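You operate a simulated robot arm through the tools that you are given. There is no shell and no other tool.

The job below is to be done with a simulated robot arm. You get a single attempt, and the scene is never put back.

Task
Put things in order on the top of the green bench. At the end: the clear jar with green lid stands where the blue cap stood; the blue cap from the top of the green bench stands where the grey rag ball stood; the clear beaker from the top of the green bench is on the brown carton (marked "Heatmarl"); the grey rag ball stands where the clear beaker stood; whatever was shut is shut again. Leave all else as you found it, and nothing knocked over. Set down upright: beaker.

It is judged by the outcome, as a careful person would: the job done as asked, and still so three seconds after it is handed in. It fails if anything else is knocked over, pushed out of place, dropped, spilled or broken. Lids that push on must go on centred and level and be pressed home; caps that screw on are set level and turned clockwise until they are tight.

Robot
A 6-joint arm with a two-finger parallel gripper, fixed in place. Base frame: the origin is at the foot of the arm, x ahead of it, y to its left, z up; the work surface is at about z = 0. Lengths are in m, angles in degrees, forces in N, time in s.
With the tool pointing down near the work surface it reaches from about 0.14 to 0.58 m from the base axis. Its first joint turns from -66.0 to 66.0 degrees. Payload 2.1 kg.
Tool frame: the origin (TCP) lies between the finger pads and is the grasp point; the fingertips stand 0.03 m ahead of it; z points along the fingers, y is the line along which they close. The gripper opens to 0.094 m. The fingers are 0.028 m wide and 0.01 m thick; the gripper's body (0.05 by 0.096 m) begins 0.055 m behind the TCP.
Orientation is that of the tool frame in the base frame, as a unit quaternion [x, y, z, w]. With the fingers straight down and closing along the base's y, the tool's x points along the base's -x, its y along +y and its z along -z.

Tools
- The arm moves only by the tool servo_tool. Its argument "deltas" is a list of rows, each a list of 3 entries, a list of its own where there are three numbers: the turn, a rotation vector about the tool's x, y, z in units of 180 degrees (1.0 is 180 degrees), then the shift along the tool's x, y, z in units of 200 mm (1.0 is 200 mm), then the finger opening in m, from 0 to 0.094. In form: [[[rx, ry, rz], [tx, ty, tz], claw], ...]. A call has 1 to 20 rows; each row is the pose to reach, as a shift and turn from the pose commanded when the call began, along the tool's axes at that moment. A call with a number of a shift or a turn outside -1 to 1 is refused whole. A row lasts 0.2 s, in which the tool goes at most 0.05 m and 8.6 degrees; a call with a longer step from one row to the next is refused whole, and so is a gripper value outside its range. A pose out of reach is approached as far as the arm can. The call stops where the force on the tool passes 40 N (or 10 N more than at its start, if that is more) or the arm is blocked; 0.2 s more then pass. Each finger travels about 0.072 m/s and halts on what it meets, pressing with about 44 N; the grip force reading is that of the motor and also rises with nothing between the fingers. The clock runs only during rows and for 0.2 s after the last one: add rows that repeat a pose to give the fingers time. The reply holds the time, the measured pose of the TCP, the force on the tool along the base axes, the opening and the grip force, in the units named above and with some noise, with the torque about the TCP (base axes, N m) and any sound that the robot's microphone picked up.
- Cameras (640 x 400 px; columns grow to the right, rows downward): "scene" is fixed at [0.0752, -0.3925, 0.4874]; the picture's right is [0.53, -0.85, 0.00], its down [-0.46, -0.29, -0.84] and it looks along [0.71, 0.45, -0.54] (base axes); focal length 272 px, centre (320, 200). "wrist" rides on the gripper at [0.076, 0.014, -0.102] in the tool frame; the picture's right is [-0.18, 0.98, 0.00], its down [-0.75, -0.14, -0.64] and it looks along [-0.63, -0.12, 0.77] (tool axes); focal length 243 px, centre (320, 200). There is no depth. A picture from a camera that has moved, and an enlarged one, comes with that camera's place and axes in the base frame and with its lens.
- get_image(camera): a new picture of that camera. The clock stands still meanwhile.
- inspect(camera, box): a new picture of the part [left, top, right, bottom] of that camera's present view, enlarged. The clock stands still meanwhile.
- sign_off(): hands the job in; it is judged then, once.

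Places have to be worked out from the pictures, the camera data and where the tool is seen. Open the gripper and draw the arm clear of the work before you hand the job in, unless the task says otherwise.

The tools are called by a JSON object that holds its "op" and its "data". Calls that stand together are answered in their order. servo_tool: Moves the arm, as the interface text tells. Its arguments: {"type":"object","properties":{"deltas":{"type":"array"}},"required":["deltas"]} The other tools are called the same way: get_image (camera) takes a picture; inspect (camera, box) takes an enlarged picture of a part of a camera's view; sign_off () hands the job in.

At the start:

```text
time: 0.0
tcp_pos: [0.3333, 0.13, 0.3459]
orientation: [-0.001, 1.0, 0.0, 0.0]
ft_force: [-0.3, 0.1, -0.5]
wrist_torque: [0.02, 0.01, 0.02]
grip_width: 0.0939
gripper_force: 0.0
```

scene: 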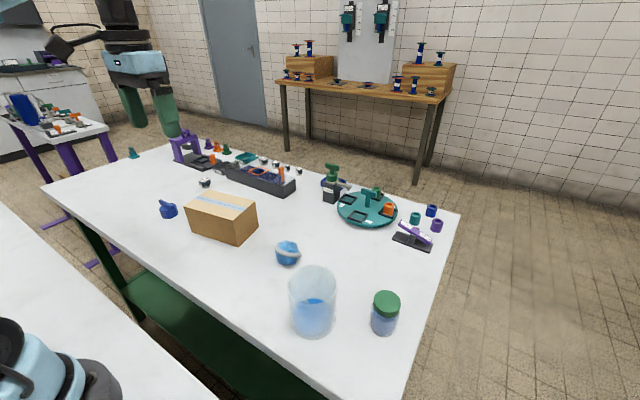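
wrist: 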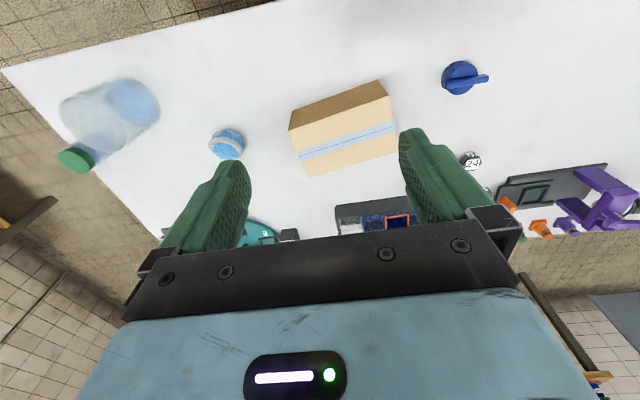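

The starting pictures show a beaker with blue liquid, a green-lidded jar, a bluish ball, a brown carton and a blue cap. I'll take enlarged views to identify each item before moving.

{"op": "inspect", "data": {"camera": "scene", "box": [240, 220, 440, 345]}}

{"op": "inspect", "data": {"camera": "scene", "box": [130, 140, 330, 265]}}

{"op": "inspect", "data": {"camera": "wrist", "box": [0, 40, 320, 240]}}

{"op": "inspect", "data": {"camera": "wrist", "box": [270, 40, 590, 240]}}

```text
3.20 times, centred on (340, 282) of scene
camera zoom: at [0.0752, -0.3925, 0.4874], right [0.53, -0.85, 0.0], down [-0.46, -0.29, -0.84], along [0.71, 0.45, -0.54], focal length 870 px, centre (256, -64)
```

zoom: 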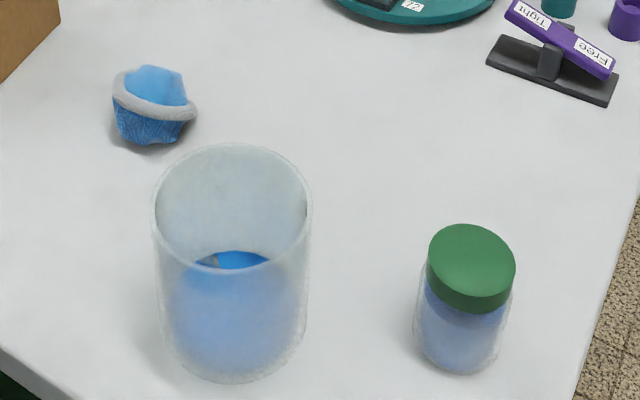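

```text
3.20 times, centred on (230, 202) of scene
camera zoom: at [0.0752, -0.3925, 0.4874], right [0.53, -0.85, 0.0], down [-0.46, -0.29, -0.84], along [0.71, 0.45, -0.54], focal length 870 px, centre (608, 192)
```

zoom: 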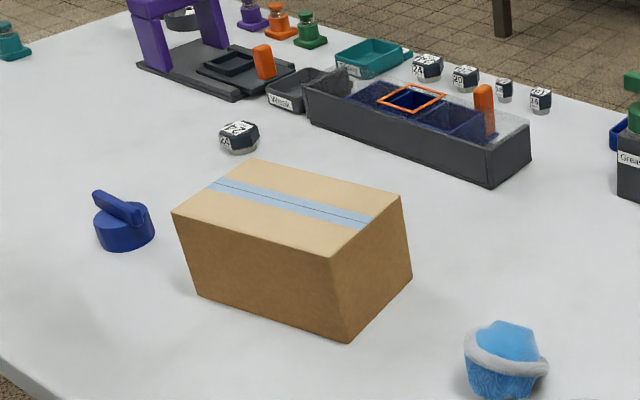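

```text
2.00 times, centred on (160, 140) of wrist
camera zoom: at [0.2576, 0.144, 0.4482], right [0.18, 0.98, 0.0], down [0.75, -0.14, 0.64], along [0.63, -0.12, -0.77], focal length 485 px, centre (640, 320)
```

zoom: 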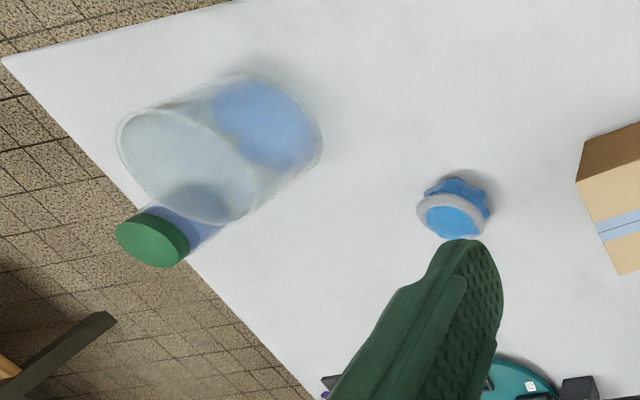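

```text
2.00 times, centred on (430, 140) of wrist
camera zoom: at [0.2576, 0.144, 0.4482], right [0.18, 0.98, 0.0], down [0.75, -0.14, 0.64], along [0.63, -0.12, -0.77], focal length 485 px, centre (100, 320)
```

zoom: 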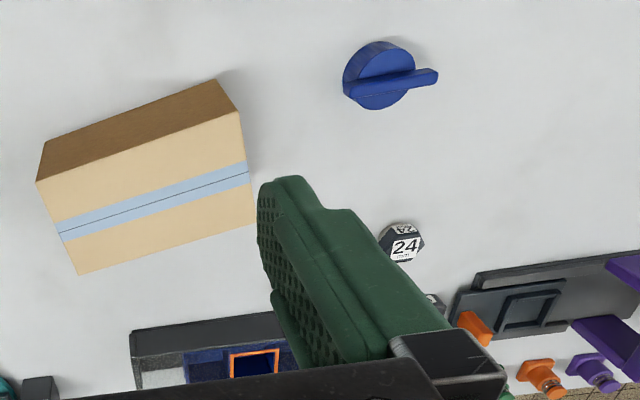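

I need a closer look at the two blue objects and at the beaker's contents, and I need to find the carton marking and any grey ball.

{"op": "inspect", "data": {"camera": "scene", "box": [262, 230, 318, 275]}}

{"op": "inspect", "data": {"camera": "scene", "box": [148, 190, 196, 225]}}

{"op": "inspect", "data": {"camera": "scene", "box": [275, 260, 345, 345]}}

{"op": "inspect", "data": {"camera": "scene", "box": [310, 150, 470, 260]}}

{"op": "inspect", "data": {"camera": "scene", "box": [0, 60, 160, 180]}}

{"op": "inspect", "data": {"camera": "scene", "box": [0, 300, 130, 400]}}

{"op": "inspect", "data": {"camera": "scene", "box": [355, 280, 415, 345]}}

{"op": "inspect", "data": {"camera": "scene", "box": [170, 180, 270, 250]}}

```text
8.89 times, centred on (290, 252) of scene
camera zoom: at [0.0752, -0.3925, 0.4874], right [0.53, -0.85, 0.0], down [-0.46, -0.29, -0.84], along [0.71, 0.45, -0.54], focal length 2416 px, centre (587, -267)
```

zoom: 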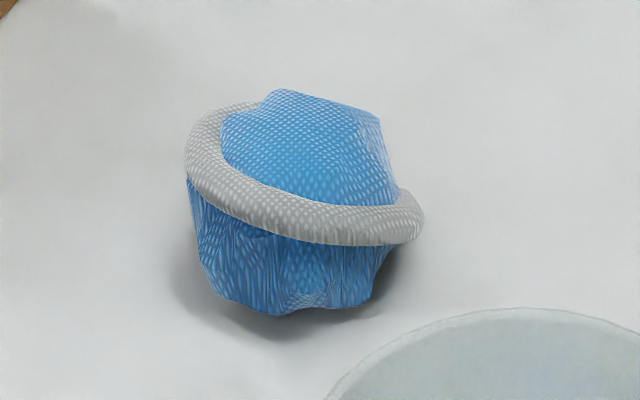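

```text
11.43 times, centred on (172, 208) of scene
camera zoom: at [0.0752, -0.3925, 0.4874], right [0.53, -0.85, 0.0], down [-0.46, -0.29, -0.84], along [0.71, 0.45, -0.54], focal length 3106 px, centre (2011, 114)
```

zoom: 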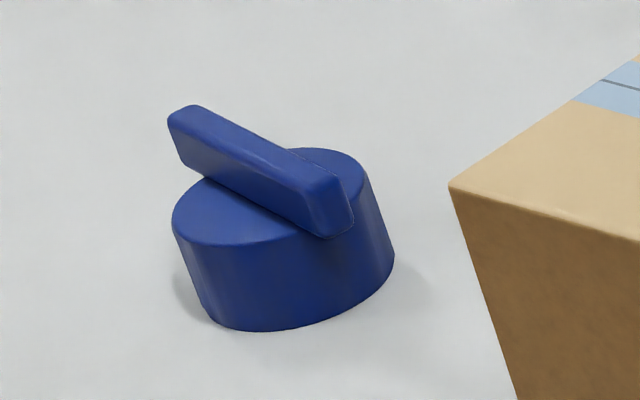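

```text
4.71 times, centred on (310, 302) of scene
camera zoom: at [0.0752, -0.3925, 0.4874], right [0.53, -0.85, 0.0], down [-0.46, -0.29, -0.84], along [0.71, 0.45, -0.54], focal length 1279 px, centre (367, -282)
```

zoom: 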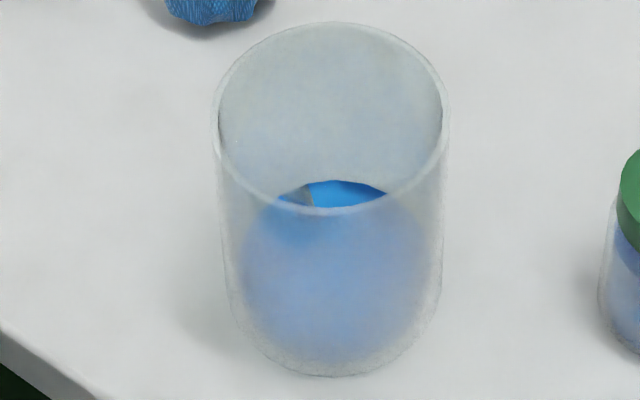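

```text
3.64 times, centred on (390, 205) of scene
camera zoom: at [0.0752, -0.3925, 0.4874], right [0.53, -0.85, 0.0], down [-0.46, -0.29, -0.84], along [0.71, 0.45, -0.54], focal length 988 px, centre (66, 182)
```

zoom: 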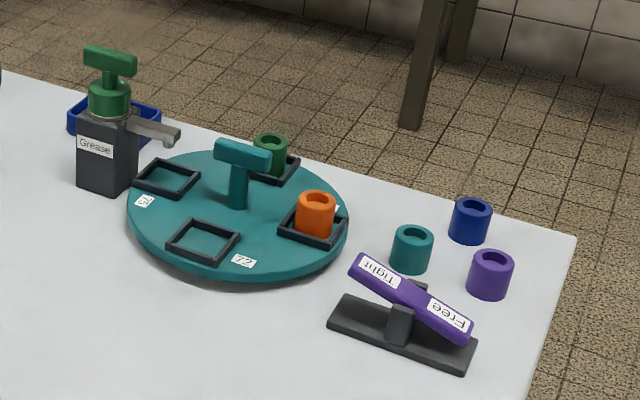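

```text
3.33 times, centred on (80, 120) of scene
camera zoom: at [0.0752, -0.3925, 0.4874], right [0.53, -0.85, 0.0], down [-0.46, -0.29, -0.84], along [0.71, 0.45, -0.54], focal length 906 px, centre (1120, 467)
```

zoom: 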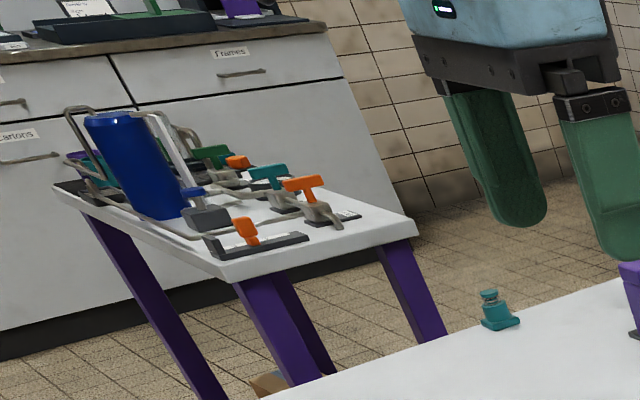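

```text
4.00 times, centred on (65, 350) of scene
camera zoom: at [0.0752, -0.3925, 0.4874], right [0.53, -0.85, 0.0], down [-0.46, -0.29, -0.84], along [0.71, 0.45, -0.54], focal length 1087 px, centre (1340, -400)
```

zoom: 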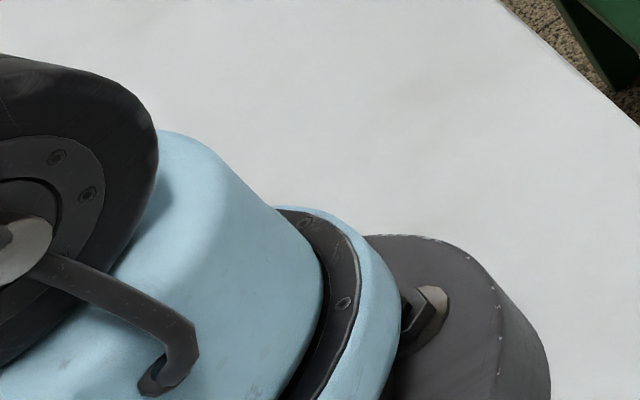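

```text
6.15 times, centred on (385, 312) of scene
camera zoom: at [0.0752, -0.3925, 0.4874], right [0.53, -0.85, 0.0], down [-0.46, -0.29, -0.84], along [0.71, 0.45, -0.54], focal length 1672 px, centre (-80, -492)
```

zoom: 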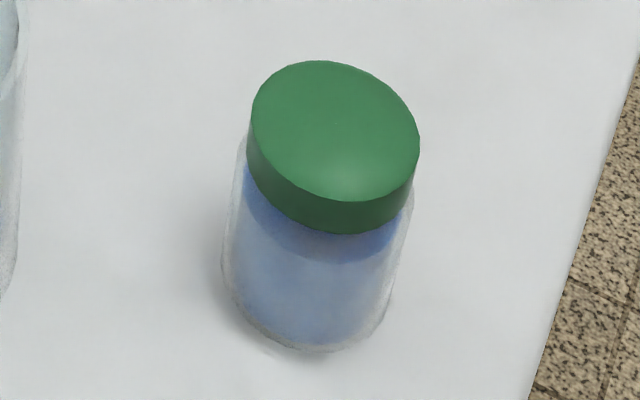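

```text
5.71 times, centred on (220, 215) of scene
camera zoom: at [0.0752, -0.3925, 0.4874], right [0.53, -0.85, 0.0], down [-0.46, -0.29, -0.84], along [0.71, 0.45, -0.54], focal length 1553 px, centre (891, 114)
```

zoom: 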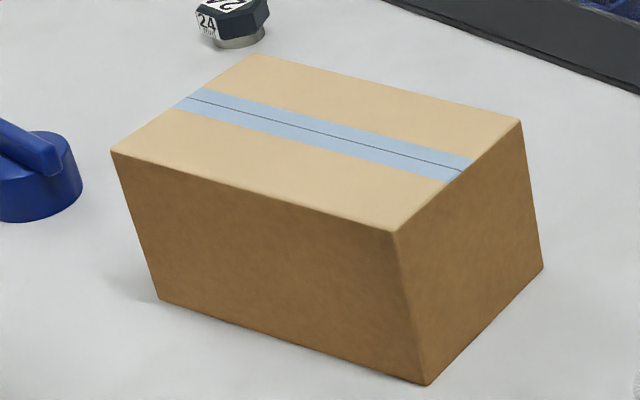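

Only one soft, lumpy ball with a grey band is visible (around x 0.44, y -0.07), along with a dark blue cap-like knob (around x 0.40, y 0.36). I can't see the beaker's contents or behind the carton, so I'll move the wrist camera high over the beaker side to look.

{"op": "servo_tool", "data": {"deltas": [[[0, 0, 0], [0.06, -0.22, 0], 0.094], [[0, 0, 0], [0.12, -0.44, 0], 0.094], [[0, 0, 0], [0.18, -0.66, 0], 0.094], [[0, 0, 0], [0.24, -0.88, 0], 0.094], [[0, 0, 0], [0.26, -0.95, 0], 0.094]]}}

{"op": "get_image", "data": {"camera": "wrist"}}

```text
time: 1.2
tcp_pos: [0.2791, -0.0604, 0.348]
orientation: [-0.001, 1.0, 0.001, -0.001]
ft_force: [-0.3, 0.5, 0.0]
wrist_torque: [0.01, -0.01, 0.02]
grip_width: 0.0939
gripper_force: 0.1
```

```text
taken
camera wrist: at [0.2039, -0.0463, 0.4486], right [0.18, 0.98, 0.0], down [0.75, -0.14, 0.64], along [0.63, -0.12, -0.77], focal length 243 px, centre (320, 200)
```

wrist: 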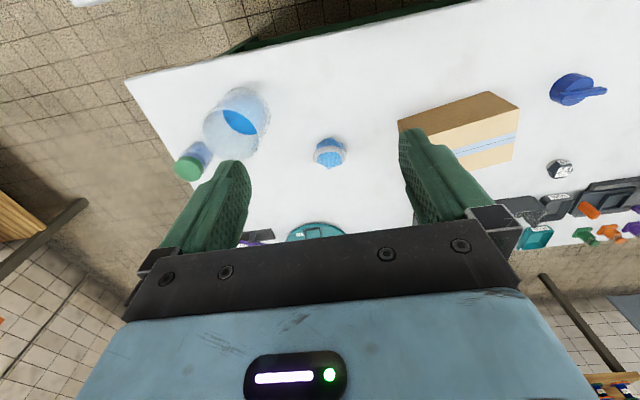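

{"op": "inspect", "data": {"camera": "wrist", "box": [160, 70, 290, 190]}}

{"op": "inspect", "data": {"camera": "wrist", "box": [295, 120, 365, 180]}}

```text
3.33 times, centred on (225, 130) of wrist
camera zoom: at [0.2039, -0.0463, 0.4486], right [0.18, 0.98, 0.0], down [0.75, -0.14, 0.64], along [0.63, -0.12, -0.77], focal length 809 px, centre (637, 433)
```

zoom: 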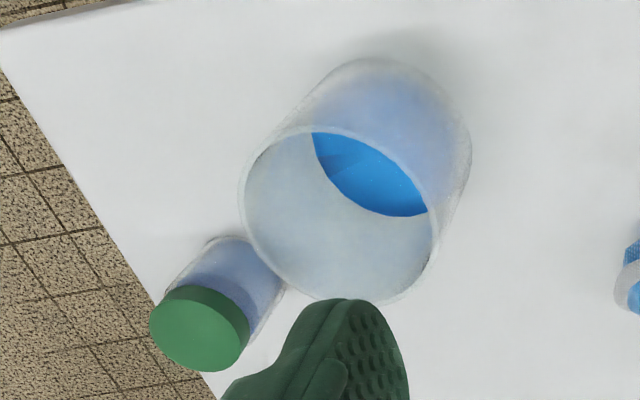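

```text
6.67 times, centred on (330, 150) of wrist
camera zoom: at [0.2039, -0.0463, 0.4486], right [0.18, 0.98, 0.0], down [0.75, -0.14, 0.64], along [0.63, -0.12, -0.77], focal length 1618 px, centre (253, 533)
```

zoom: 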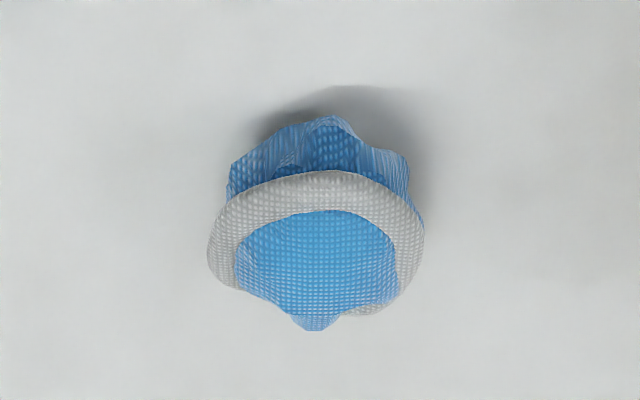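

The beaker holds blue liquid, so it has to stay level. There is also a dark lumpy thing by the long tray near the grey "Weeds/Waste" tray, so I'll zoom in there before deciding which item is the rag ball.

{"op": "inspect", "data": {"camera": "scene", "box": [205, 145, 305, 205]}}

{"op": "inspect", "data": {"camera": "wrist", "box": [490, 150, 640, 250]}}

{"op": "inspect", "data": {"camera": "scene", "box": [120, 125, 220, 190]}}

{"op": "inspect", "data": {"camera": "scene", "box": [270, 30, 460, 110]}}

```text
6.40 times, centred on (255, 175) of scene
camera zoom: at [0.0752, -0.3925, 0.4874], right [0.53, -0.85, 0.0], down [-0.46, -0.29, -0.84], along [0.71, 0.45, -0.54], focal length 1739 px, centre (736, 360)
```

zoom: 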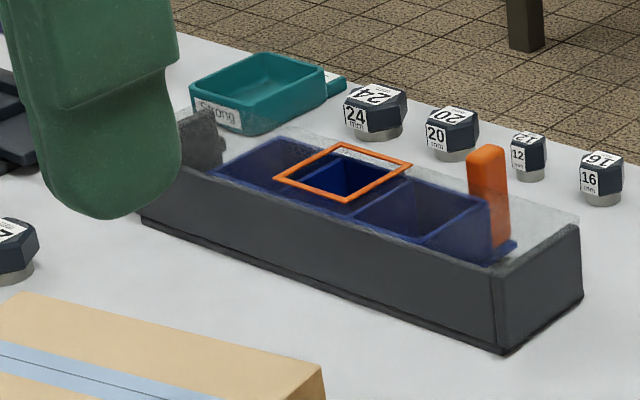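

```text
4.00 times, centred on (565, 200) of wrist
camera zoom: at [0.2039, -0.0463, 0.4486], right [0.18, 0.98, 0.0], down [0.75, -0.14, 0.64], along [0.63, -0.12, -0.77], focal length 970 px, centre (-660, 200)
```

zoom: 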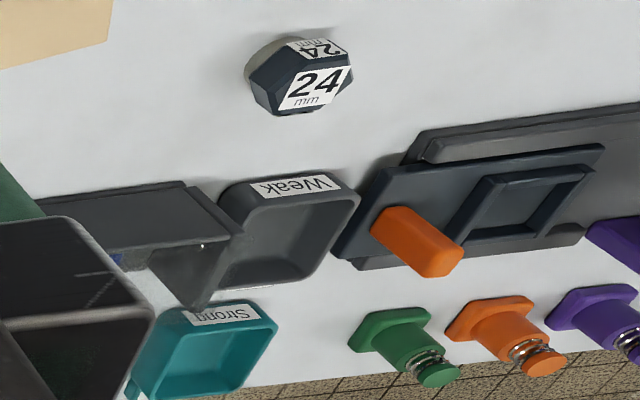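

```text
6.15 times, centred on (170, 158) of scene
camera zoom: at [0.0752, -0.3925, 0.4874], right [0.53, -0.85, 0.0], down [-0.46, -0.29, -0.84], along [0.71, 0.45, -0.54], focal length 1672 px, centre (1243, 462)
```

zoom: 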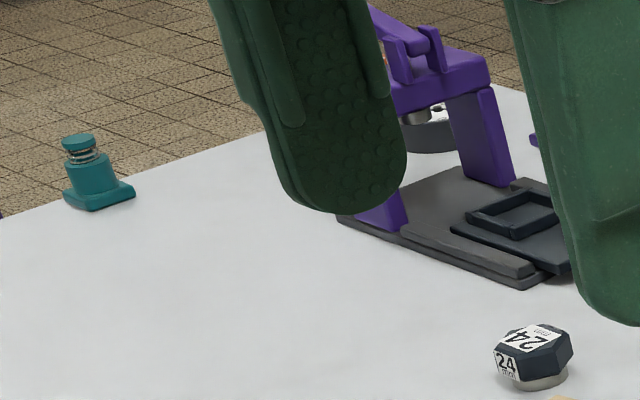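

```text
3.37 times, centred on (365, 70) of scene
camera zoom: at [0.0752, -0.3925, 0.4874], right [0.53, -0.85, 0.0], down [-0.46, -0.29, -0.84], along [0.71, 0.45, -0.54], focal length 915 px, centre (168, 638)
```

zoom: 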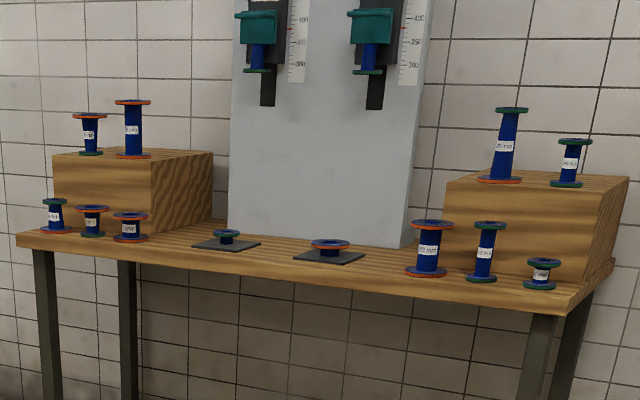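

There is only one rag-like ball on the bench, the banded cloth one near (0.44, -0.07), so that is the rag ball and the dark blue knob is the cap. The order is beaker to carton, ball to beaker spot, cap to ball spot, then jar to cap spot. I'm moving above the beaker, staying high, to measure it closely.

{"op": "servo_tool", "data": {"deltas": [[[0, 0, 0], [-0.055, -0.152, 0.12], 0.094], [[0, 0, 0], [-0.11, -0.304, 0.24], 0.094], [[0, 0, 0], [-0.165, -0.456, 0.36], 0.094], [[0, 0, 0], [-0.22, -0.608, 0.48], 0.094], [[0, 0, 0], [-0.275, -0.76, 0.6], 0.094], [[0, 0, 0], [-0.275, -0.76, 0.6], 0.094]]}}

{"op": "get_image", "data": {"camera": "wrist"}}

{"op": "get_image", "data": {"camera": "scene"}}

```text
time: 2.6
tcp_pos: [0.3358, -0.2112, 0.2263]
orientation: [-0.001, 1.0, 0.002, 0.0]
ft_force: [0.9, -0.8, 0.0]
wrist_torque: [0.03, 0.01, 0.01]
grip_width: 0.0939
gripper_force: 0.2
```

```text
taken
camera wrist: at [0.2601, -0.1974, 0.3279], right [0.18, 0.98, 0.0], down [0.75, -0.14, 0.64], along [0.63, -0.12, -0.77], focal length 243 px, centre (320, 200)
```

wrist: 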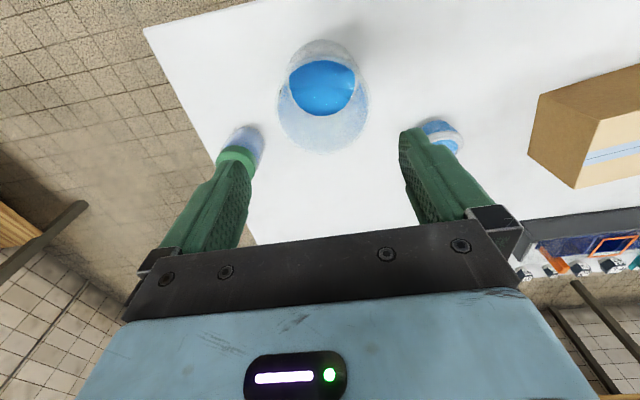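

```text
taken
```

scene: 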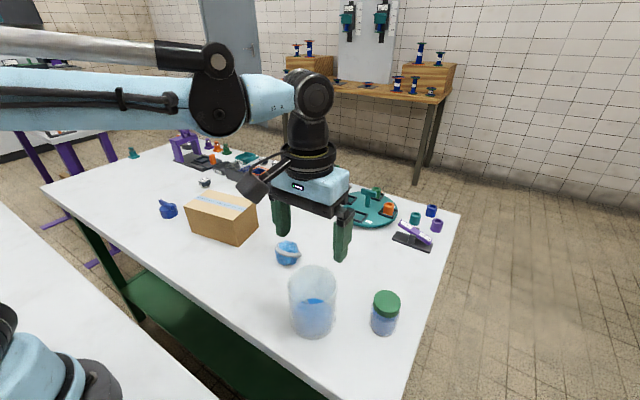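

The gripper is above the beaker at z 0.226 with the fingers well clear. I'm enlarging the wrist view to measure the rim relative to the tool axis, which should pass through about (320, 111) at rim height.

{"op": "inspect", "data": {"camera": "wrist", "box": [260, 30, 390, 165]}}

{"op": "inspect", "data": {"camera": "scene", "box": [275, 260, 345, 345]}}

```text
2.96 times, centred on (325, 98) of wrist
camera zoom: at [0.2601, -0.1974, 0.3279], right [0.18, 0.98, 0.0], down [0.75, -0.14, 0.64], along [0.63, -0.12, -0.77], focal length 719 px, centre (305, 504)
```

zoom: 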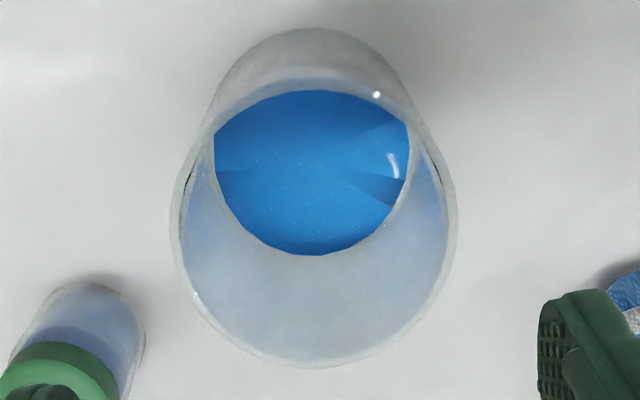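

```text
4.71 times, centred on (310, 302) of scene
camera zoom: at [0.0752, -0.3925, 0.4874], right [0.53, -0.85, 0.0], down [-0.46, -0.29, -0.84], along [0.71, 0.45, -0.54], focal length 1279 px, centre (367, -282)
```

zoom: 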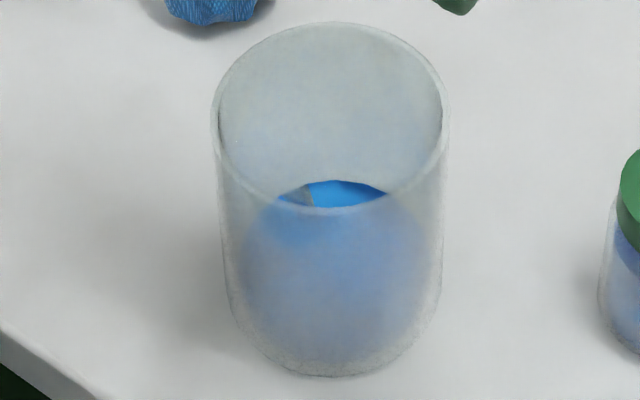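

The rim's fore-aft edges match the tool axis within about 1 mm, while its centre sits about 2.7 mm toward +y, with a diameter of about 0.0865. I'll correct by +2.7 mm in y and drop to just above the rim to check again.

{"op": "servo_tool", "data": {"deltas": [[[0, 0, 0], [0, 0.0135, 0.12], 0.094], [[0, 0, 0], [0, 0.0135, 0.24], 0.094], [[0, 0, 0], [0, 0.0135, 0.34], 0.094], [[0, 0, 0], [0, 0.0135, 0.34], 0.094]]}}

{"op": "get_image", "data": {"camera": "wrist"}}

{"op": "inspect", "data": {"camera": "scene", "box": [240, 190, 400, 350]}}

```text
time: 3.6
tcp_pos: [0.3355, -0.2094, 0.159]
orientation: [-0.001, 1.0, 0.001, 0.0]
ft_force: [0.4, 0.0, 0.0]
wrist_torque: [-0.02, -0.02, 0.02]
grip_width: 0.0941
gripper_force: 0.1
```

```text
taken
camera wrist: at [0.2592, -0.1953, 0.2613], right [0.18, 0.98, 0.0], down [0.75, -0.14, 0.64], along [0.63, -0.12, -0.77], focal length 243 px, centre (320, 200)
```

wrist: 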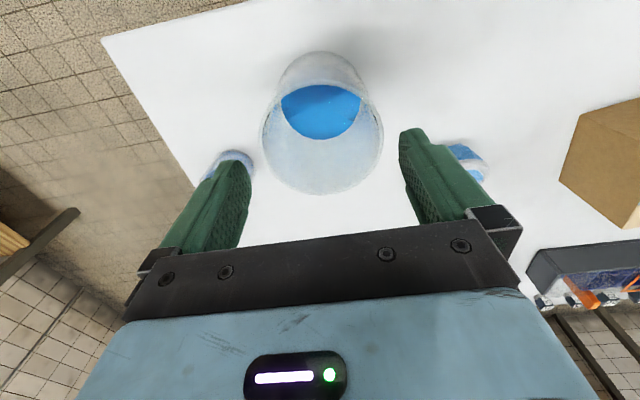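

```text
2.50 times, centred on (320, 270) of scene
camera zoom: at [0.0752, -0.3925, 0.4874], right [0.53, -0.85, 0.0], down [-0.46, -0.29, -0.84], along [0.71, 0.45, -0.54], focal length 679 px, centre (320, 25)
```

zoom: 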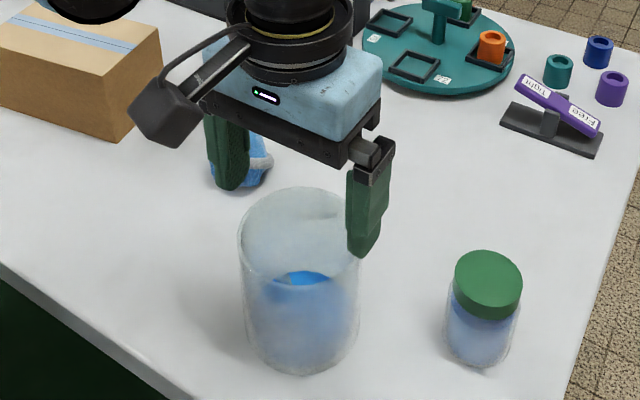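

The gripper is now just above the rim. I'm zooming in to check centring before straddling the beaker.

{"op": "inspect", "data": {"camera": "wrist", "box": [230, 70, 420, 200]}}

```text
3.08 times, centred on (325, 135) of wrist
camera zoom: at [0.2592, -0.1953, 0.2613], right [0.18, 0.98, 0.0], down [0.75, -0.14, 0.64], along [0.63, -0.12, -0.77], focal length 746 px, centre (305, 400)
```

zoom: 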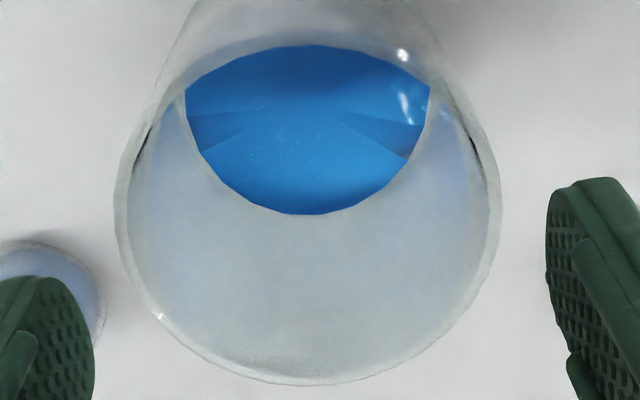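

The rim is centred within about 1 mm between the fingers, with roughly 3 to 4 mm of clearance each side. I'm descending slowly to TCP z ≈ 0.07 with the fingers open.

{"op": "servo_tool", "data": {"deltas": [[[0, 0, 0], [0, 0.002, 0.075], 0.094], [[0, 0, 0], [0, 0.002, 0.15], 0.094], [[0, 0, 0], [0, 0.002, 0.225], 0.094], [[0, 0, 0], [0, 0.002, 0.3], 0.094], [[0, 0, 0], [0, 0.002, 0.375], 0.094], [[0, 0, 0], [0, 0.002, 0.44], 0.094], [[0, 0, 0], [0, 0.002, 0.44], 0.094]]}}

{"op": "get_image", "data": {"camera": "wrist"}}

{"op": "inspect", "data": {"camera": "scene", "box": [240, 210, 400, 350]}}

```text
time: 5.2
tcp_pos: [0.3371, -0.2087, 0.071]
orientation: [-0.001, 1.0, 0.001, 0.0]
ft_force: [-0.6, 0.1, 0.4]
wrist_torque: [0.03, 0.04, -0.01]
grip_width: 0.0941
gripper_force: 0.2
```

```text
taken
camera wrist: at [0.2615, -0.1943, 0.1718], right [0.18, 0.98, 0.0], down [0.75, -0.14, 0.64], along [0.63, -0.12, -0.77], focal length 243 px, centre (320, 200)
```

wrist: 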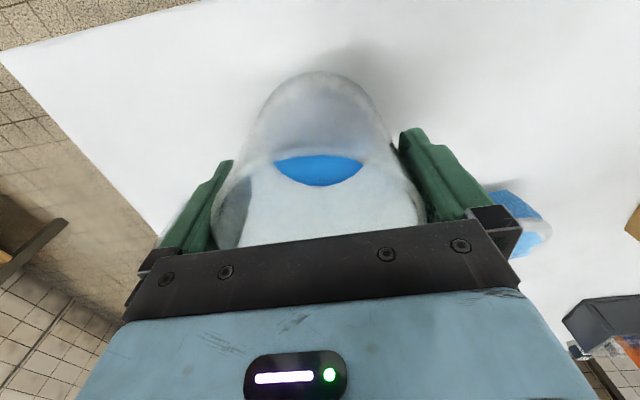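

```text
2.86 times, centred on (320, 280) of scene
camera zoom: at [0.0752, -0.3925, 0.4874], right [0.53, -0.85, 0.0], down [-0.46, -0.29, -0.84], along [0.71, 0.45, -0.54], focal length 776 px, centre (320, -29)
```

zoom: 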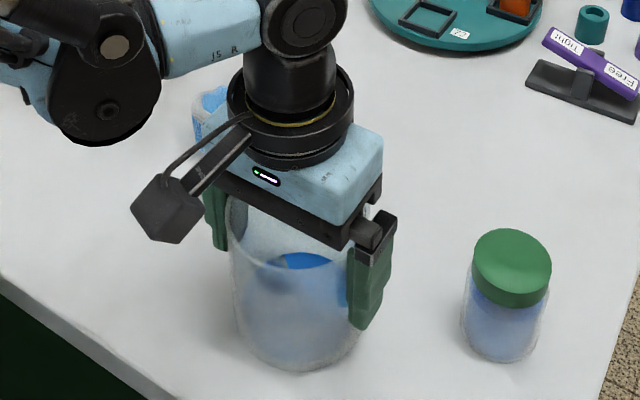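

Both fingers straddle the beaker with no contact force. I'm closing gently in stages until it is held.

{"op": "servo_tool", "data": {"deltas": [[[0, 0, 0], [0, 0, 0], 0.088], [[0, 0, 0], [0, 0, 0], 0.084], [[0, 0, 0], [0, 0, 0], 0.082], [[0, 0, 0], [0, 0, 0], 0.08], [[0, 0, 0], [0, 0, 0], 0.08]]}}

```text
time: 6.4
tcp_pos: [0.3362, -0.2084, 0.0708]
orientation: [0.0, 1.0, 0.001, 0.0]
ft_force: [-0.7, -0.8, 0.4]
wrist_torque: [-0.03, 0.0, -0.01]
grip_width: 0.089
gripper_force: 44.2
```

The grip has settled at 0.089 with 44 N, so the beaker is held. I'm lifting slowly and straight up to see the load.

{"op": "servo_tool", "data": {"deltas": [[[0, 0, 0], [0, 0, -0.02], 0.08], [[0, 0, 0], [0, 0, -0.05], 0.08], [[0, 0, 0], [0, 0, -0.1], 0.08], [[0, 0, 0], [0, 0, -0.1], 0.08]]}}

{"op": "inspect", "data": {"camera": "scene", "box": [240, 190, 400, 350]}}

```text
time: 7.4
tcp_pos: [0.3363, -0.2093, 0.0893]
orientation: [0.0, 1.0, 0.001, 0.0]
ft_force: [0.5, 0.0, -1.3]
wrist_torque: [0.0, 0.01, 0.02]
grip_width: 0.0887
gripper_force: 43.3
```

```text
2.50 times, centred on (320, 270) of scene
camera zoom: at [0.0752, -0.3925, 0.4874], right [0.53, -0.85, 0.0], down [-0.46, -0.29, -0.84], along [0.71, 0.45, -0.54], focal length 679 px, centre (320, 25)
```

zoom: 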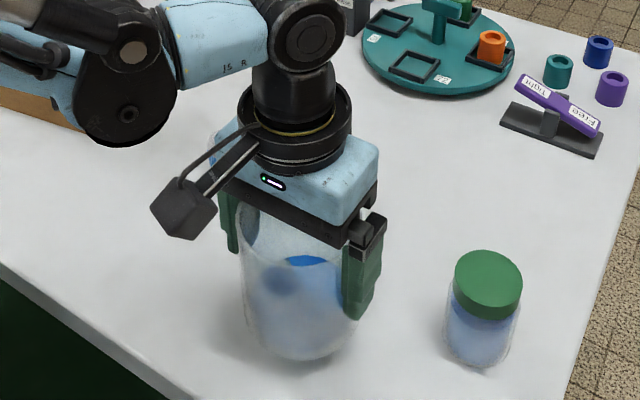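

The beaker is up, level, and weighs about 0.13 kg. I'm continuing straight up at a gentle pace to clear the carton's height.

{"op": "servo_tool", "data": {"deltas": [[[0, 0, 0], [0, 0, -0.06], 0.08], [[0, 0, 0], [0, 0, -0.16], 0.08], [[0, 0, 0], [0, 0, -0.28], 0.08], [[0, 0, 0], [0, 0, -0.4], 0.08], [[0, 0, 0], [0, 0, -0.52], 0.08], [[0, 0, 0], [0, 0, -0.62], 0.08], [[0, 0, 0], [0, 0, -0.68], 0.08], [[0, 0, 0], [0, 0, -0.7], 0.08], [[0, 0, 0], [0, 0, -0.7], 0.08]]}}

{"op": "get_image", "data": {"camera": "wrist"}}

{"op": "get_image", "data": {"camera": "scene"}}

```text
time: 9.4
tcp_pos: [0.3361, -0.2096, 0.2297]
orientation: [-0.001, 1.0, 0.001, 0.001]
ft_force: [-0.6, -0.5, -0.7]
wrist_torque: [0.0, 0.0, 0.01]
grip_width: 0.0884
gripper_force: 44.0
```

```text
taken
camera wrist: at [0.2603, -0.1959, 0.3313], right [0.18, 0.98, 0.0], down [0.75, -0.14, 0.64], along [0.63, -0.12, -0.77], focal length 243 px, centre (320, 200)
```

wrist: 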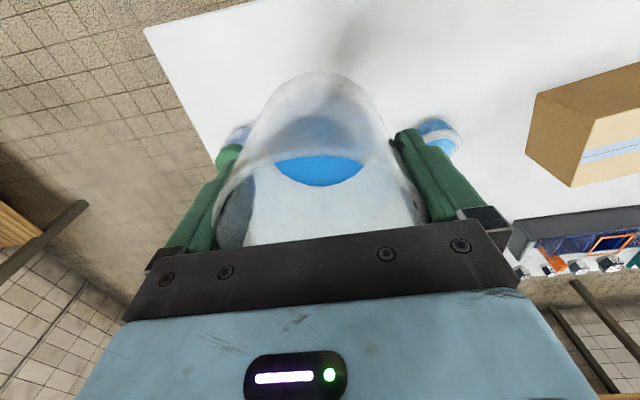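

```text
taken
```

scene: 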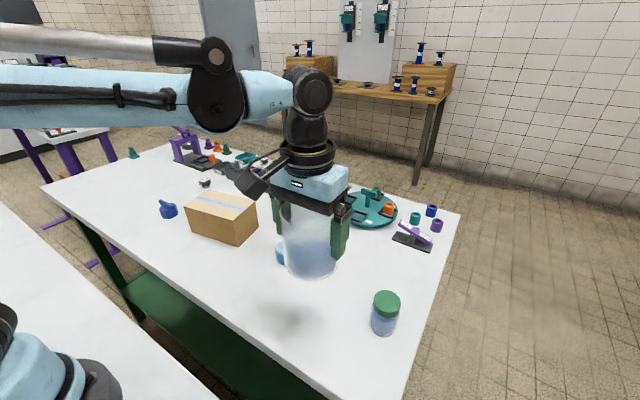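

Beaker steady at z 0.23 (bottom about 0.16, well above the carton top at about 0.088). I'm moving sideways toward the carton in gentle steps.

{"op": "servo_tool", "data": {"deltas": [[[0, 0, 0], [-0.015, 0.05, 0], 0.08], [[0, 0, 0], [-0.044, 0.15, 0], 0.08], [[0, 0, 0], [-0.085, 0.29, 0], 0.08], [[0, 0, 0], [-0.127, 0.43, 0], 0.08], [[0, 0, 0], [-0.168, 0.57, 0], 0.08], [[0, 0, 0], [-0.209, 0.71, 0], 0.08], [[0, 0, 0], [-0.245, 0.83, 0], 0.08], [[0, 0, 0], [-0.268, 0.91, 0], 0.08], [[0, 0, 0], [-0.28, 0.95, 0], 0.08], [[0, 0, 0], [-0.28, 0.95, 0], 0.08]]}}

{"op": "get_image", "data": {"camera": "wrist"}}

```text
time: 11.6
tcp_pos: [0.3916, -0.0185, 0.2303]
orientation: [-0.002, 1.0, 0.002, 0.0]
ft_force: [-0.3, 0.4, 0.5]
wrist_torque: [0.01, 0.03, -0.01]
grip_width: 0.0885
gripper_force: 43.8
```

```text
taken
camera wrist: at [0.3167, -0.0046, 0.3321], right [0.18, 0.98, 0.0], down [0.75, -0.14, 0.64], along [0.63, -0.12, -0.77], focal length 243 px, centre (320, 200)
```

wrist: 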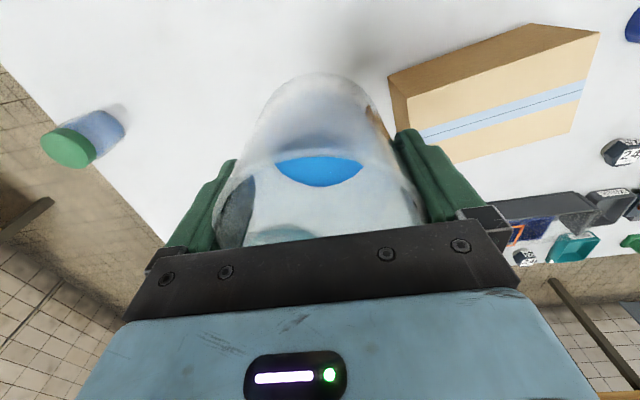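

This view shows the carton top well, so I'm zooming in to locate its corners.

{"op": "inspect", "data": {"camera": "wrist", "box": [370, 10, 620, 170]}}

```text
2.50 times, centred on (495, 90) of wrist
camera zoom: at [0.3167, -0.0046, 0.3321], right [0.18, 0.98, 0.0], down [0.75, -0.14, 0.64], along [0.63, -0.12, -0.77], focal length 606 px, centre (-118, 475)
```

zoom: 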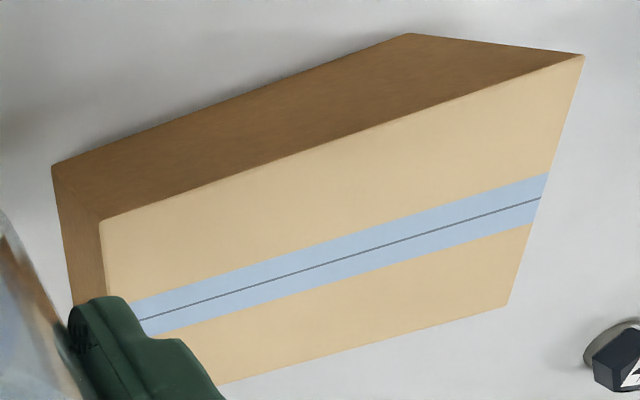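

From this view the carton top spans corners near (0.406, 0.064), (0.382, 0.220) and (0.473, 0.235), and averaging with the scene view puts its centre near (0.441, 0.153). I'm moving the beaker over it, still high.

{"op": "servo_tool", "data": {"deltas": [[[0, 0, 0], [-0.015, 0.05, 0], 0.08], [[0, 0, 0], [-0.043, 0.15, 0], 0.08], [[0, 0, 0], [-0.083, 0.29, 0], 0.08], [[0, 0, 0], [-0.123, 0.43, 0], 0.08], [[0, 0, 0], [-0.163, 0.57, 0], 0.08], [[0, 0, 0], [-0.2, 0.7, 0], 0.08], [[0, 0, 0], [-0.232, 0.81, 0], 0.08], [[0, 0, 0], [-0.247, 0.862, 0], 0.08], [[0, 0, 0], [-0.247, 0.862, 0], 0.08]]}}

{"op": "get_image", "data": {"camera": "wrist"}}

{"op": "get_image", "data": {"camera": "scene"}}

```text
time: 13.6
tcp_pos: [0.441, 0.1528, 0.2296]
orientation: [-0.001, 1.0, 0.0, -0.001]
ft_force: [-0.1, -0.4, -1.3]
wrist_torque: [0.0, 0.03, 0.0]
grip_width: 0.0884
gripper_force: 43.9
```

```text
taken
camera wrist: at [0.3662, 0.1672, 0.3321], right [0.18, 0.98, 0.0], down [0.75, -0.14, 0.64], along [0.63, -0.12, -0.77], focal length 243 px, centre (320, 200)
```

wrist: 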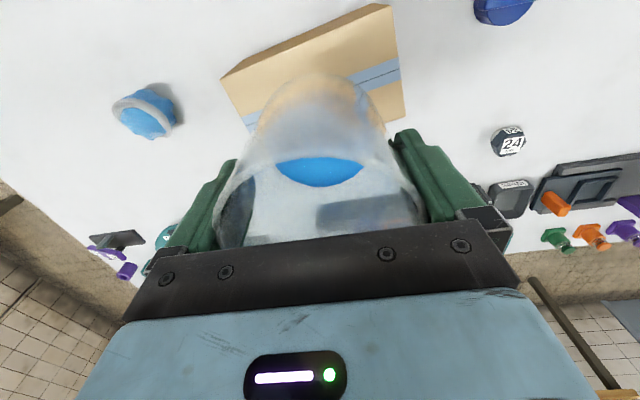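

```text
taken
```

scene: 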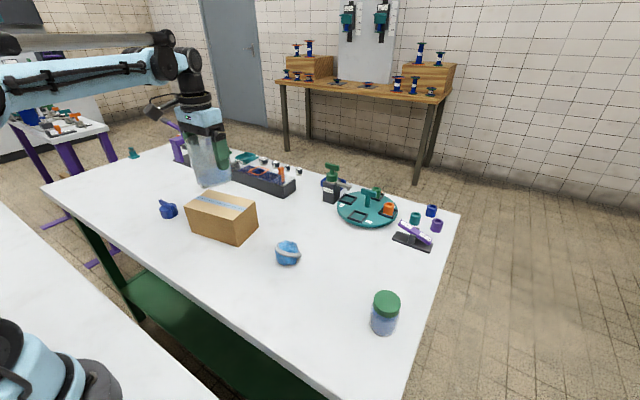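

The beaker hovers over the carton. I'm enlarging the wrist view to measure the carton's visible edges relative to the tool axis.

{"op": "inspect", "data": {"camera": "wrist", "box": [200, 0, 430, 150]}}

{"op": "inspect", "data": {"camera": "scene", "box": [160, 90, 290, 250]}}

```text
2.67 times, centred on (315, 75) of wrist
camera zoom: at [0.3662, 0.1672, 0.3321], right [0.18, 0.98, 0.0], down [0.75, -0.14, 0.64], along [0.63, -0.12, -0.77], focal length 647 px, centre (333, 533)
```

zoom: 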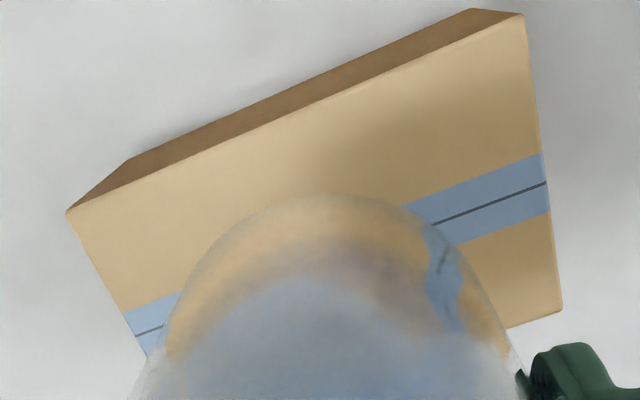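

```text
2.50 times, centred on (225, 170) of scene
camera zoom: at [0.0752, -0.3925, 0.4874], right [0.53, -0.85, 0.0], down [-0.46, -0.29, -0.84], along [0.71, 0.45, -0.54], focal length 679 px, centre (558, 275)
```

zoom: 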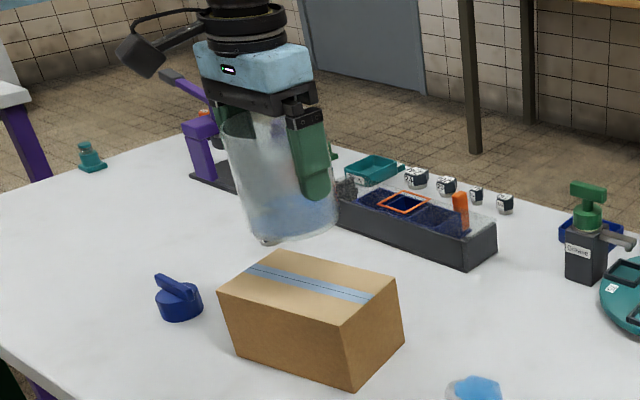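

Two independent wrist views agree on the carton centre at about (0.4405, 0.150). I'm shifting 2.5 mm in -y and lowering until the beaker's bottom is roughly 7 mm above the carton.

{"op": "servo_tool", "data": {"deltas": [[[0, 0, 0], [0, -0.0125, 0.04], 0.08], [[0, 0, 0], [0, -0.0125, 0.12], 0.08], [[0, 0, 0], [0, -0.0125, 0.2], 0.08], [[0, 0, 0], [0, -0.0125, 0.27], 0.08], [[0, 0, 0], [0, -0.0125, 0.31], 0.08], [[0, 0, 0], [0, -0.0125, 0.32], 0.08], [[0, 0, 0], [0, -0.0125, 0.32], 0.08]]}}

{"op": "inspect", "data": {"camera": "scene", "box": [160, 110, 290, 250]}}

{"op": "get_image", "data": {"camera": "wrist"}}

```text
time: 15.2
tcp_pos: [0.4413, 0.1536, 0.1655]
orientation: [-0.001, 1.0, 0.001, -0.001]
ft_force: [-0.7, 0.0, -1.4]
wrist_torque: [0.01, 0.0, 0.01]
grip_width: 0.0882
gripper_force: 43.5
```

```text
2.86 times, centred on (225, 180) of scene
camera zoom: at [0.0752, -0.3925, 0.4874], right [0.53, -0.85, 0.0], down [-0.46, -0.29, -0.84], along [0.71, 0.45, -0.54], focal length 776 px, centre (591, 257)
```

zoom: 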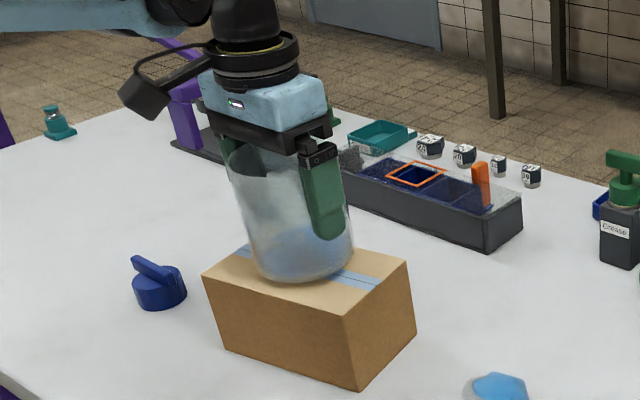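

```text
taken
camera wrist: at [0.3659, 0.1672, 0.2678], right [0.18, 0.98, 0.0], down [0.75, -0.14, 0.64], along [0.63, -0.12, -0.77], focal length 243 px, centre (320, 200)
```

wrist: 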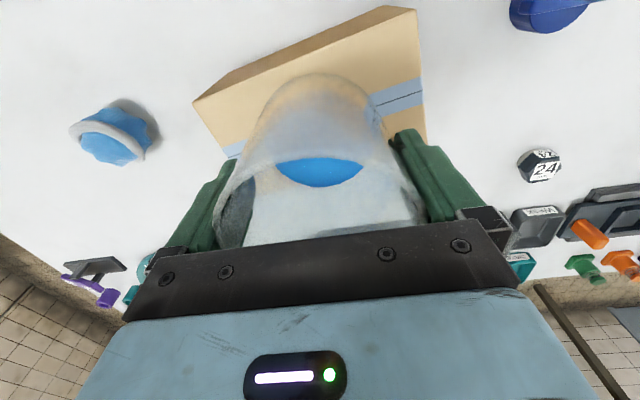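

The beaker is just above the carton and level. I'm lowering the last few millimetres and watching the vertical force for contact.

{"op": "servo_tool", "data": {"deltas": [[[0, 0, 0], [0, -0.008, 0.01], 0.08], [[0, 0, 0], [0, -0.008, 0.02], 0.08], [[0, 0, 0], [0, -0.008, 0.02], 0.08]]}}

{"op": "inspect", "data": {"camera": "scene", "box": [185, 170, 275, 250]}}

```text
time: 16.0
tcp_pos: [0.441, 0.1508, 0.163]
orientation: [0.0, 1.0, 0.001, 0.0]
ft_force: [0.2, -0.2, -0.7]
wrist_torque: [-0.01, 0.01, 0.03]
grip_width: 0.0881
gripper_force: 43.8
```

```text
5.00 times, centred on (230, 210) of scene
camera zoom: at [0.0752, -0.3925, 0.4874], right [0.53, -0.85, 0.0], down [-0.46, -0.29, -0.84], along [0.71, 0.45, -0.54], focal length 1359 px, centre (770, 150)
```

zoom: 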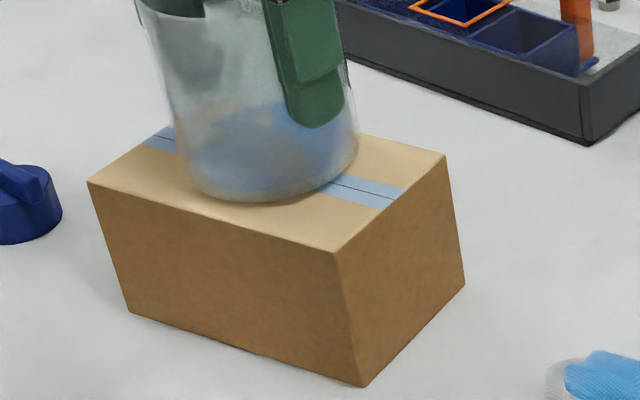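

The beaker is about 4 mm above the carton and its footprint lies within the top. I'm lowering in 1 to 1.5 mm steps.

{"op": "servo_tool", "data": {"deltas": [[[0, 0, 0], [0.005, 0, 0.006], 0.08], [[0, 0, 0], [0.005, 0, 0.012], 0.08], [[0, 0, 0], [0.005, 0, 0.012], 0.08]]}}

```text
time: 16.8
tcp_pos: [0.4409, 0.1501, 0.1593]
orientation: [-0.001, 1.0, 0.001, 0.001]
ft_force: [0.1, 0.2, -1.2]
wrist_torque: [0.03, 0.04, -0.02]
grip_width: 0.0879
gripper_force: 44.2
```

No contact yet, since the force still shows only the beaker's weight. I'm lowering another 1 mm.

{"op": "servo_tool", "data": {"deltas": [[[0, 0, 0], [0, 0, 0.005], 0.08], [[0, 0, 0], [0, 0, 0.005], 0.08]]}}

```text
time: 17.4
tcp_pos: [0.4405, 0.1507, 0.1607]
orientation: [-0.001, 1.0, -0.001, 0.0]
ft_force: [-1.4, -0.1, 19.3]
wrist_torque: [-0.2, 0.01, 0.07]
grip_width: 0.0881
gripper_force: 44.3
```

Contact: 19 N upward, so the beaker is on the carton. I'm backing off about 0.8 mm to relieve the pressure before releasing.

{"op": "servo_tool", "data": {"deltas": [[[0, 0, 0], [0, 0, -0.004], 0.08], [[0, 0, 0], [0, 0, -0.004], 0.08]]}}

{"op": "inspect", "data": {"camera": "scene", "box": [185, 140, 275, 250]}}

```text
time: 18.0
tcp_pos: [0.44, 0.1497, 0.1598]
orientation: [-0.001, 1.0, 0.001, 0.0]
ft_force: [1.6, 1.6, 9.2]
wrist_torque: [-0.18, -0.11, 0.04]
grip_width: 0.0877
gripper_force: 44.4
```

```text
3.64 times, centred on (230, 195) of scene
camera zoom: at [0.0752, -0.3925, 0.4874], right [0.53, -0.85, 0.0], down [-0.46, -0.29, -0.84], along [0.71, 0.45, -0.54], focal length 988 px, centre (647, 218)
```

zoom: 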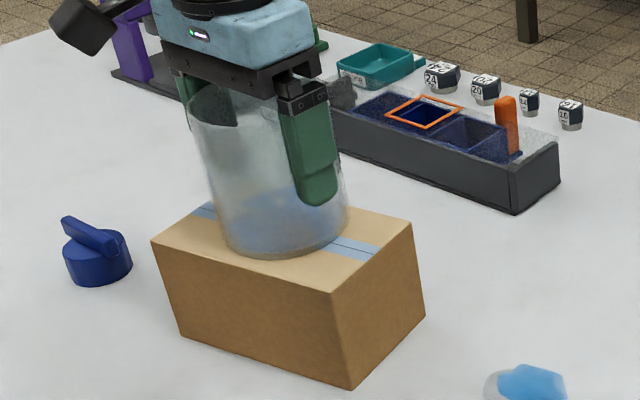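

It is still pressing at 9 N, so I'm backing off another 0.5 mm and then opening the fingers fully.

{"op": "servo_tool", "data": {"deltas": [[[0, 0, 0], [0, 0, -0.0025], 0.08], [[0, 0, 0], [0, 0, -0.0025], 0.086], [[0, 0, 0], [0, 0, -0.0025], 0.09], [[0, 0, 0], [0, 0, -0.0025], 0.094], [[0, 0, 0], [0, 0, -0.0025], 0.094]]}}

{"op": "get_image", "data": {"camera": "wrist"}}

{"op": "inspect", "data": {"camera": "scene", "box": [185, 140, 275, 250]}}

```text
time: 19.2
tcp_pos: [0.4408, 0.1489, 0.161]
orientation: [0.0, 1.0, 0.001, 0.0]
ft_force: [-0.2, 0.0, -0.2]
wrist_torque: [0.0, 0.02, 0.01]
grip_width: 0.0943
gripper_force: 0.2
```

```text
taken
camera wrist: at [0.3655, 0.1638, 0.2625], right [0.18, 0.98, 0.0], down [0.75, -0.14, 0.64], along [0.63, -0.12, -0.77], focal length 243 px, centre (320, 200)
```

wrist: 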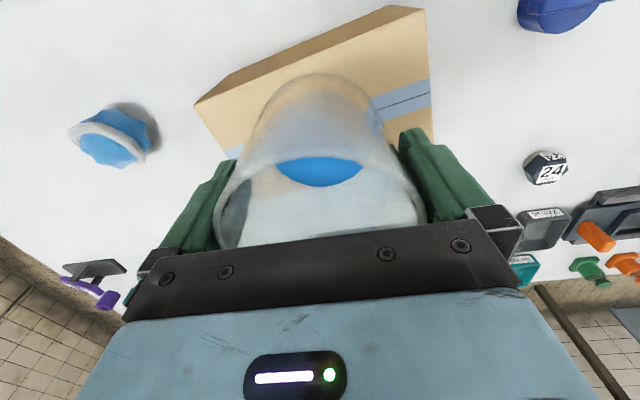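

```text
3.64 times, centred on (230, 195) of scene
camera zoom: at [0.0752, -0.3925, 0.4874], right [0.53, -0.85, 0.0], down [-0.46, -0.29, -0.84], along [0.71, 0.45, -0.54], focal length 988 px, centre (647, 218)
```

zoom: 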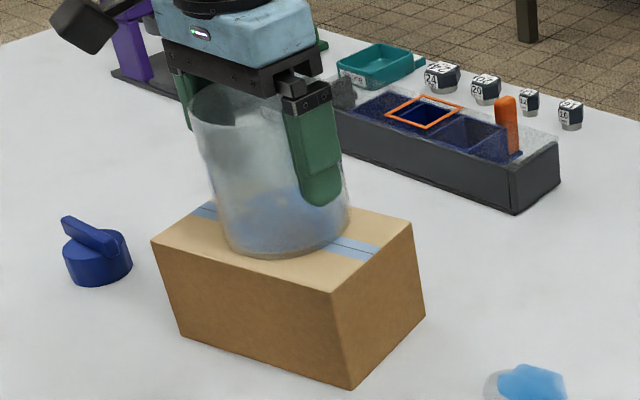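

The force is zero and the beaker stands level on the carton. I'm rising straight up until the fingertips clear the rim.

{"op": "servo_tool", "data": {"deltas": [[[0, 0, 0], [0, 0, -0.08], 0.094], [[0, 0, 0], [0, 0, -0.18], 0.094], [[0, 0, 0], [0, 0, -0.3], 0.094], [[0, 0, 0], [0, 0, -0.42], 0.094], [[0, 0, 0], [0, 0, -0.56], 0.094], [[0, 0, 0], [0, 0, -0.7], 0.094], [[0, 0, 0], [0, 0, -0.7], 0.094]]}}

{"op": "get_image", "data": {"camera": "wrist"}}

{"op": "get_image", "data": {"camera": "scene"}}

```text
time: 20.8
tcp_pos: [0.4393, 0.1462, 0.2994]
orientation: [-0.001, 1.0, 0.001, 0.0]
ft_force: [0.0, 0.9, -0.1]
wrist_torque: [-0.01, -0.03, -0.01]
grip_width: 0.094
gripper_force: 0.1
```

```text
taken
camera wrist: at [0.3632, 0.1611, 0.402], right [0.18, 0.98, 0.0], down [0.75, -0.14, 0.64], along [0.63, -0.12, -0.77], focal length 243 px, centre (320, 200)
```

wrist: 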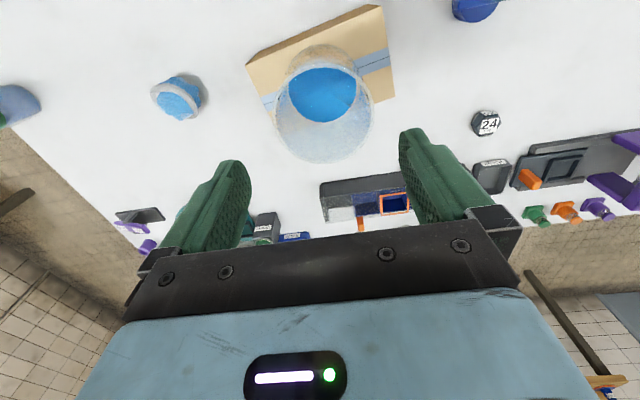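

```text
taken
```

scene: 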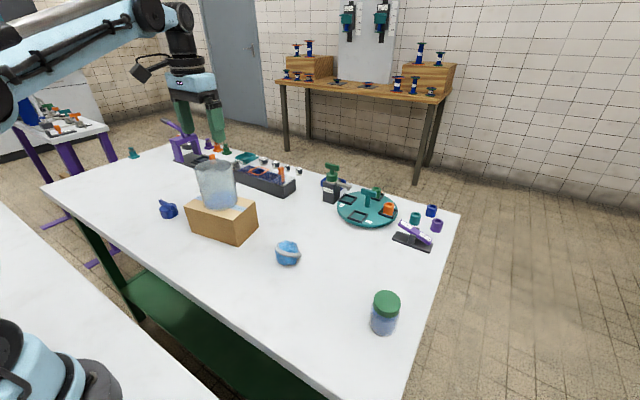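

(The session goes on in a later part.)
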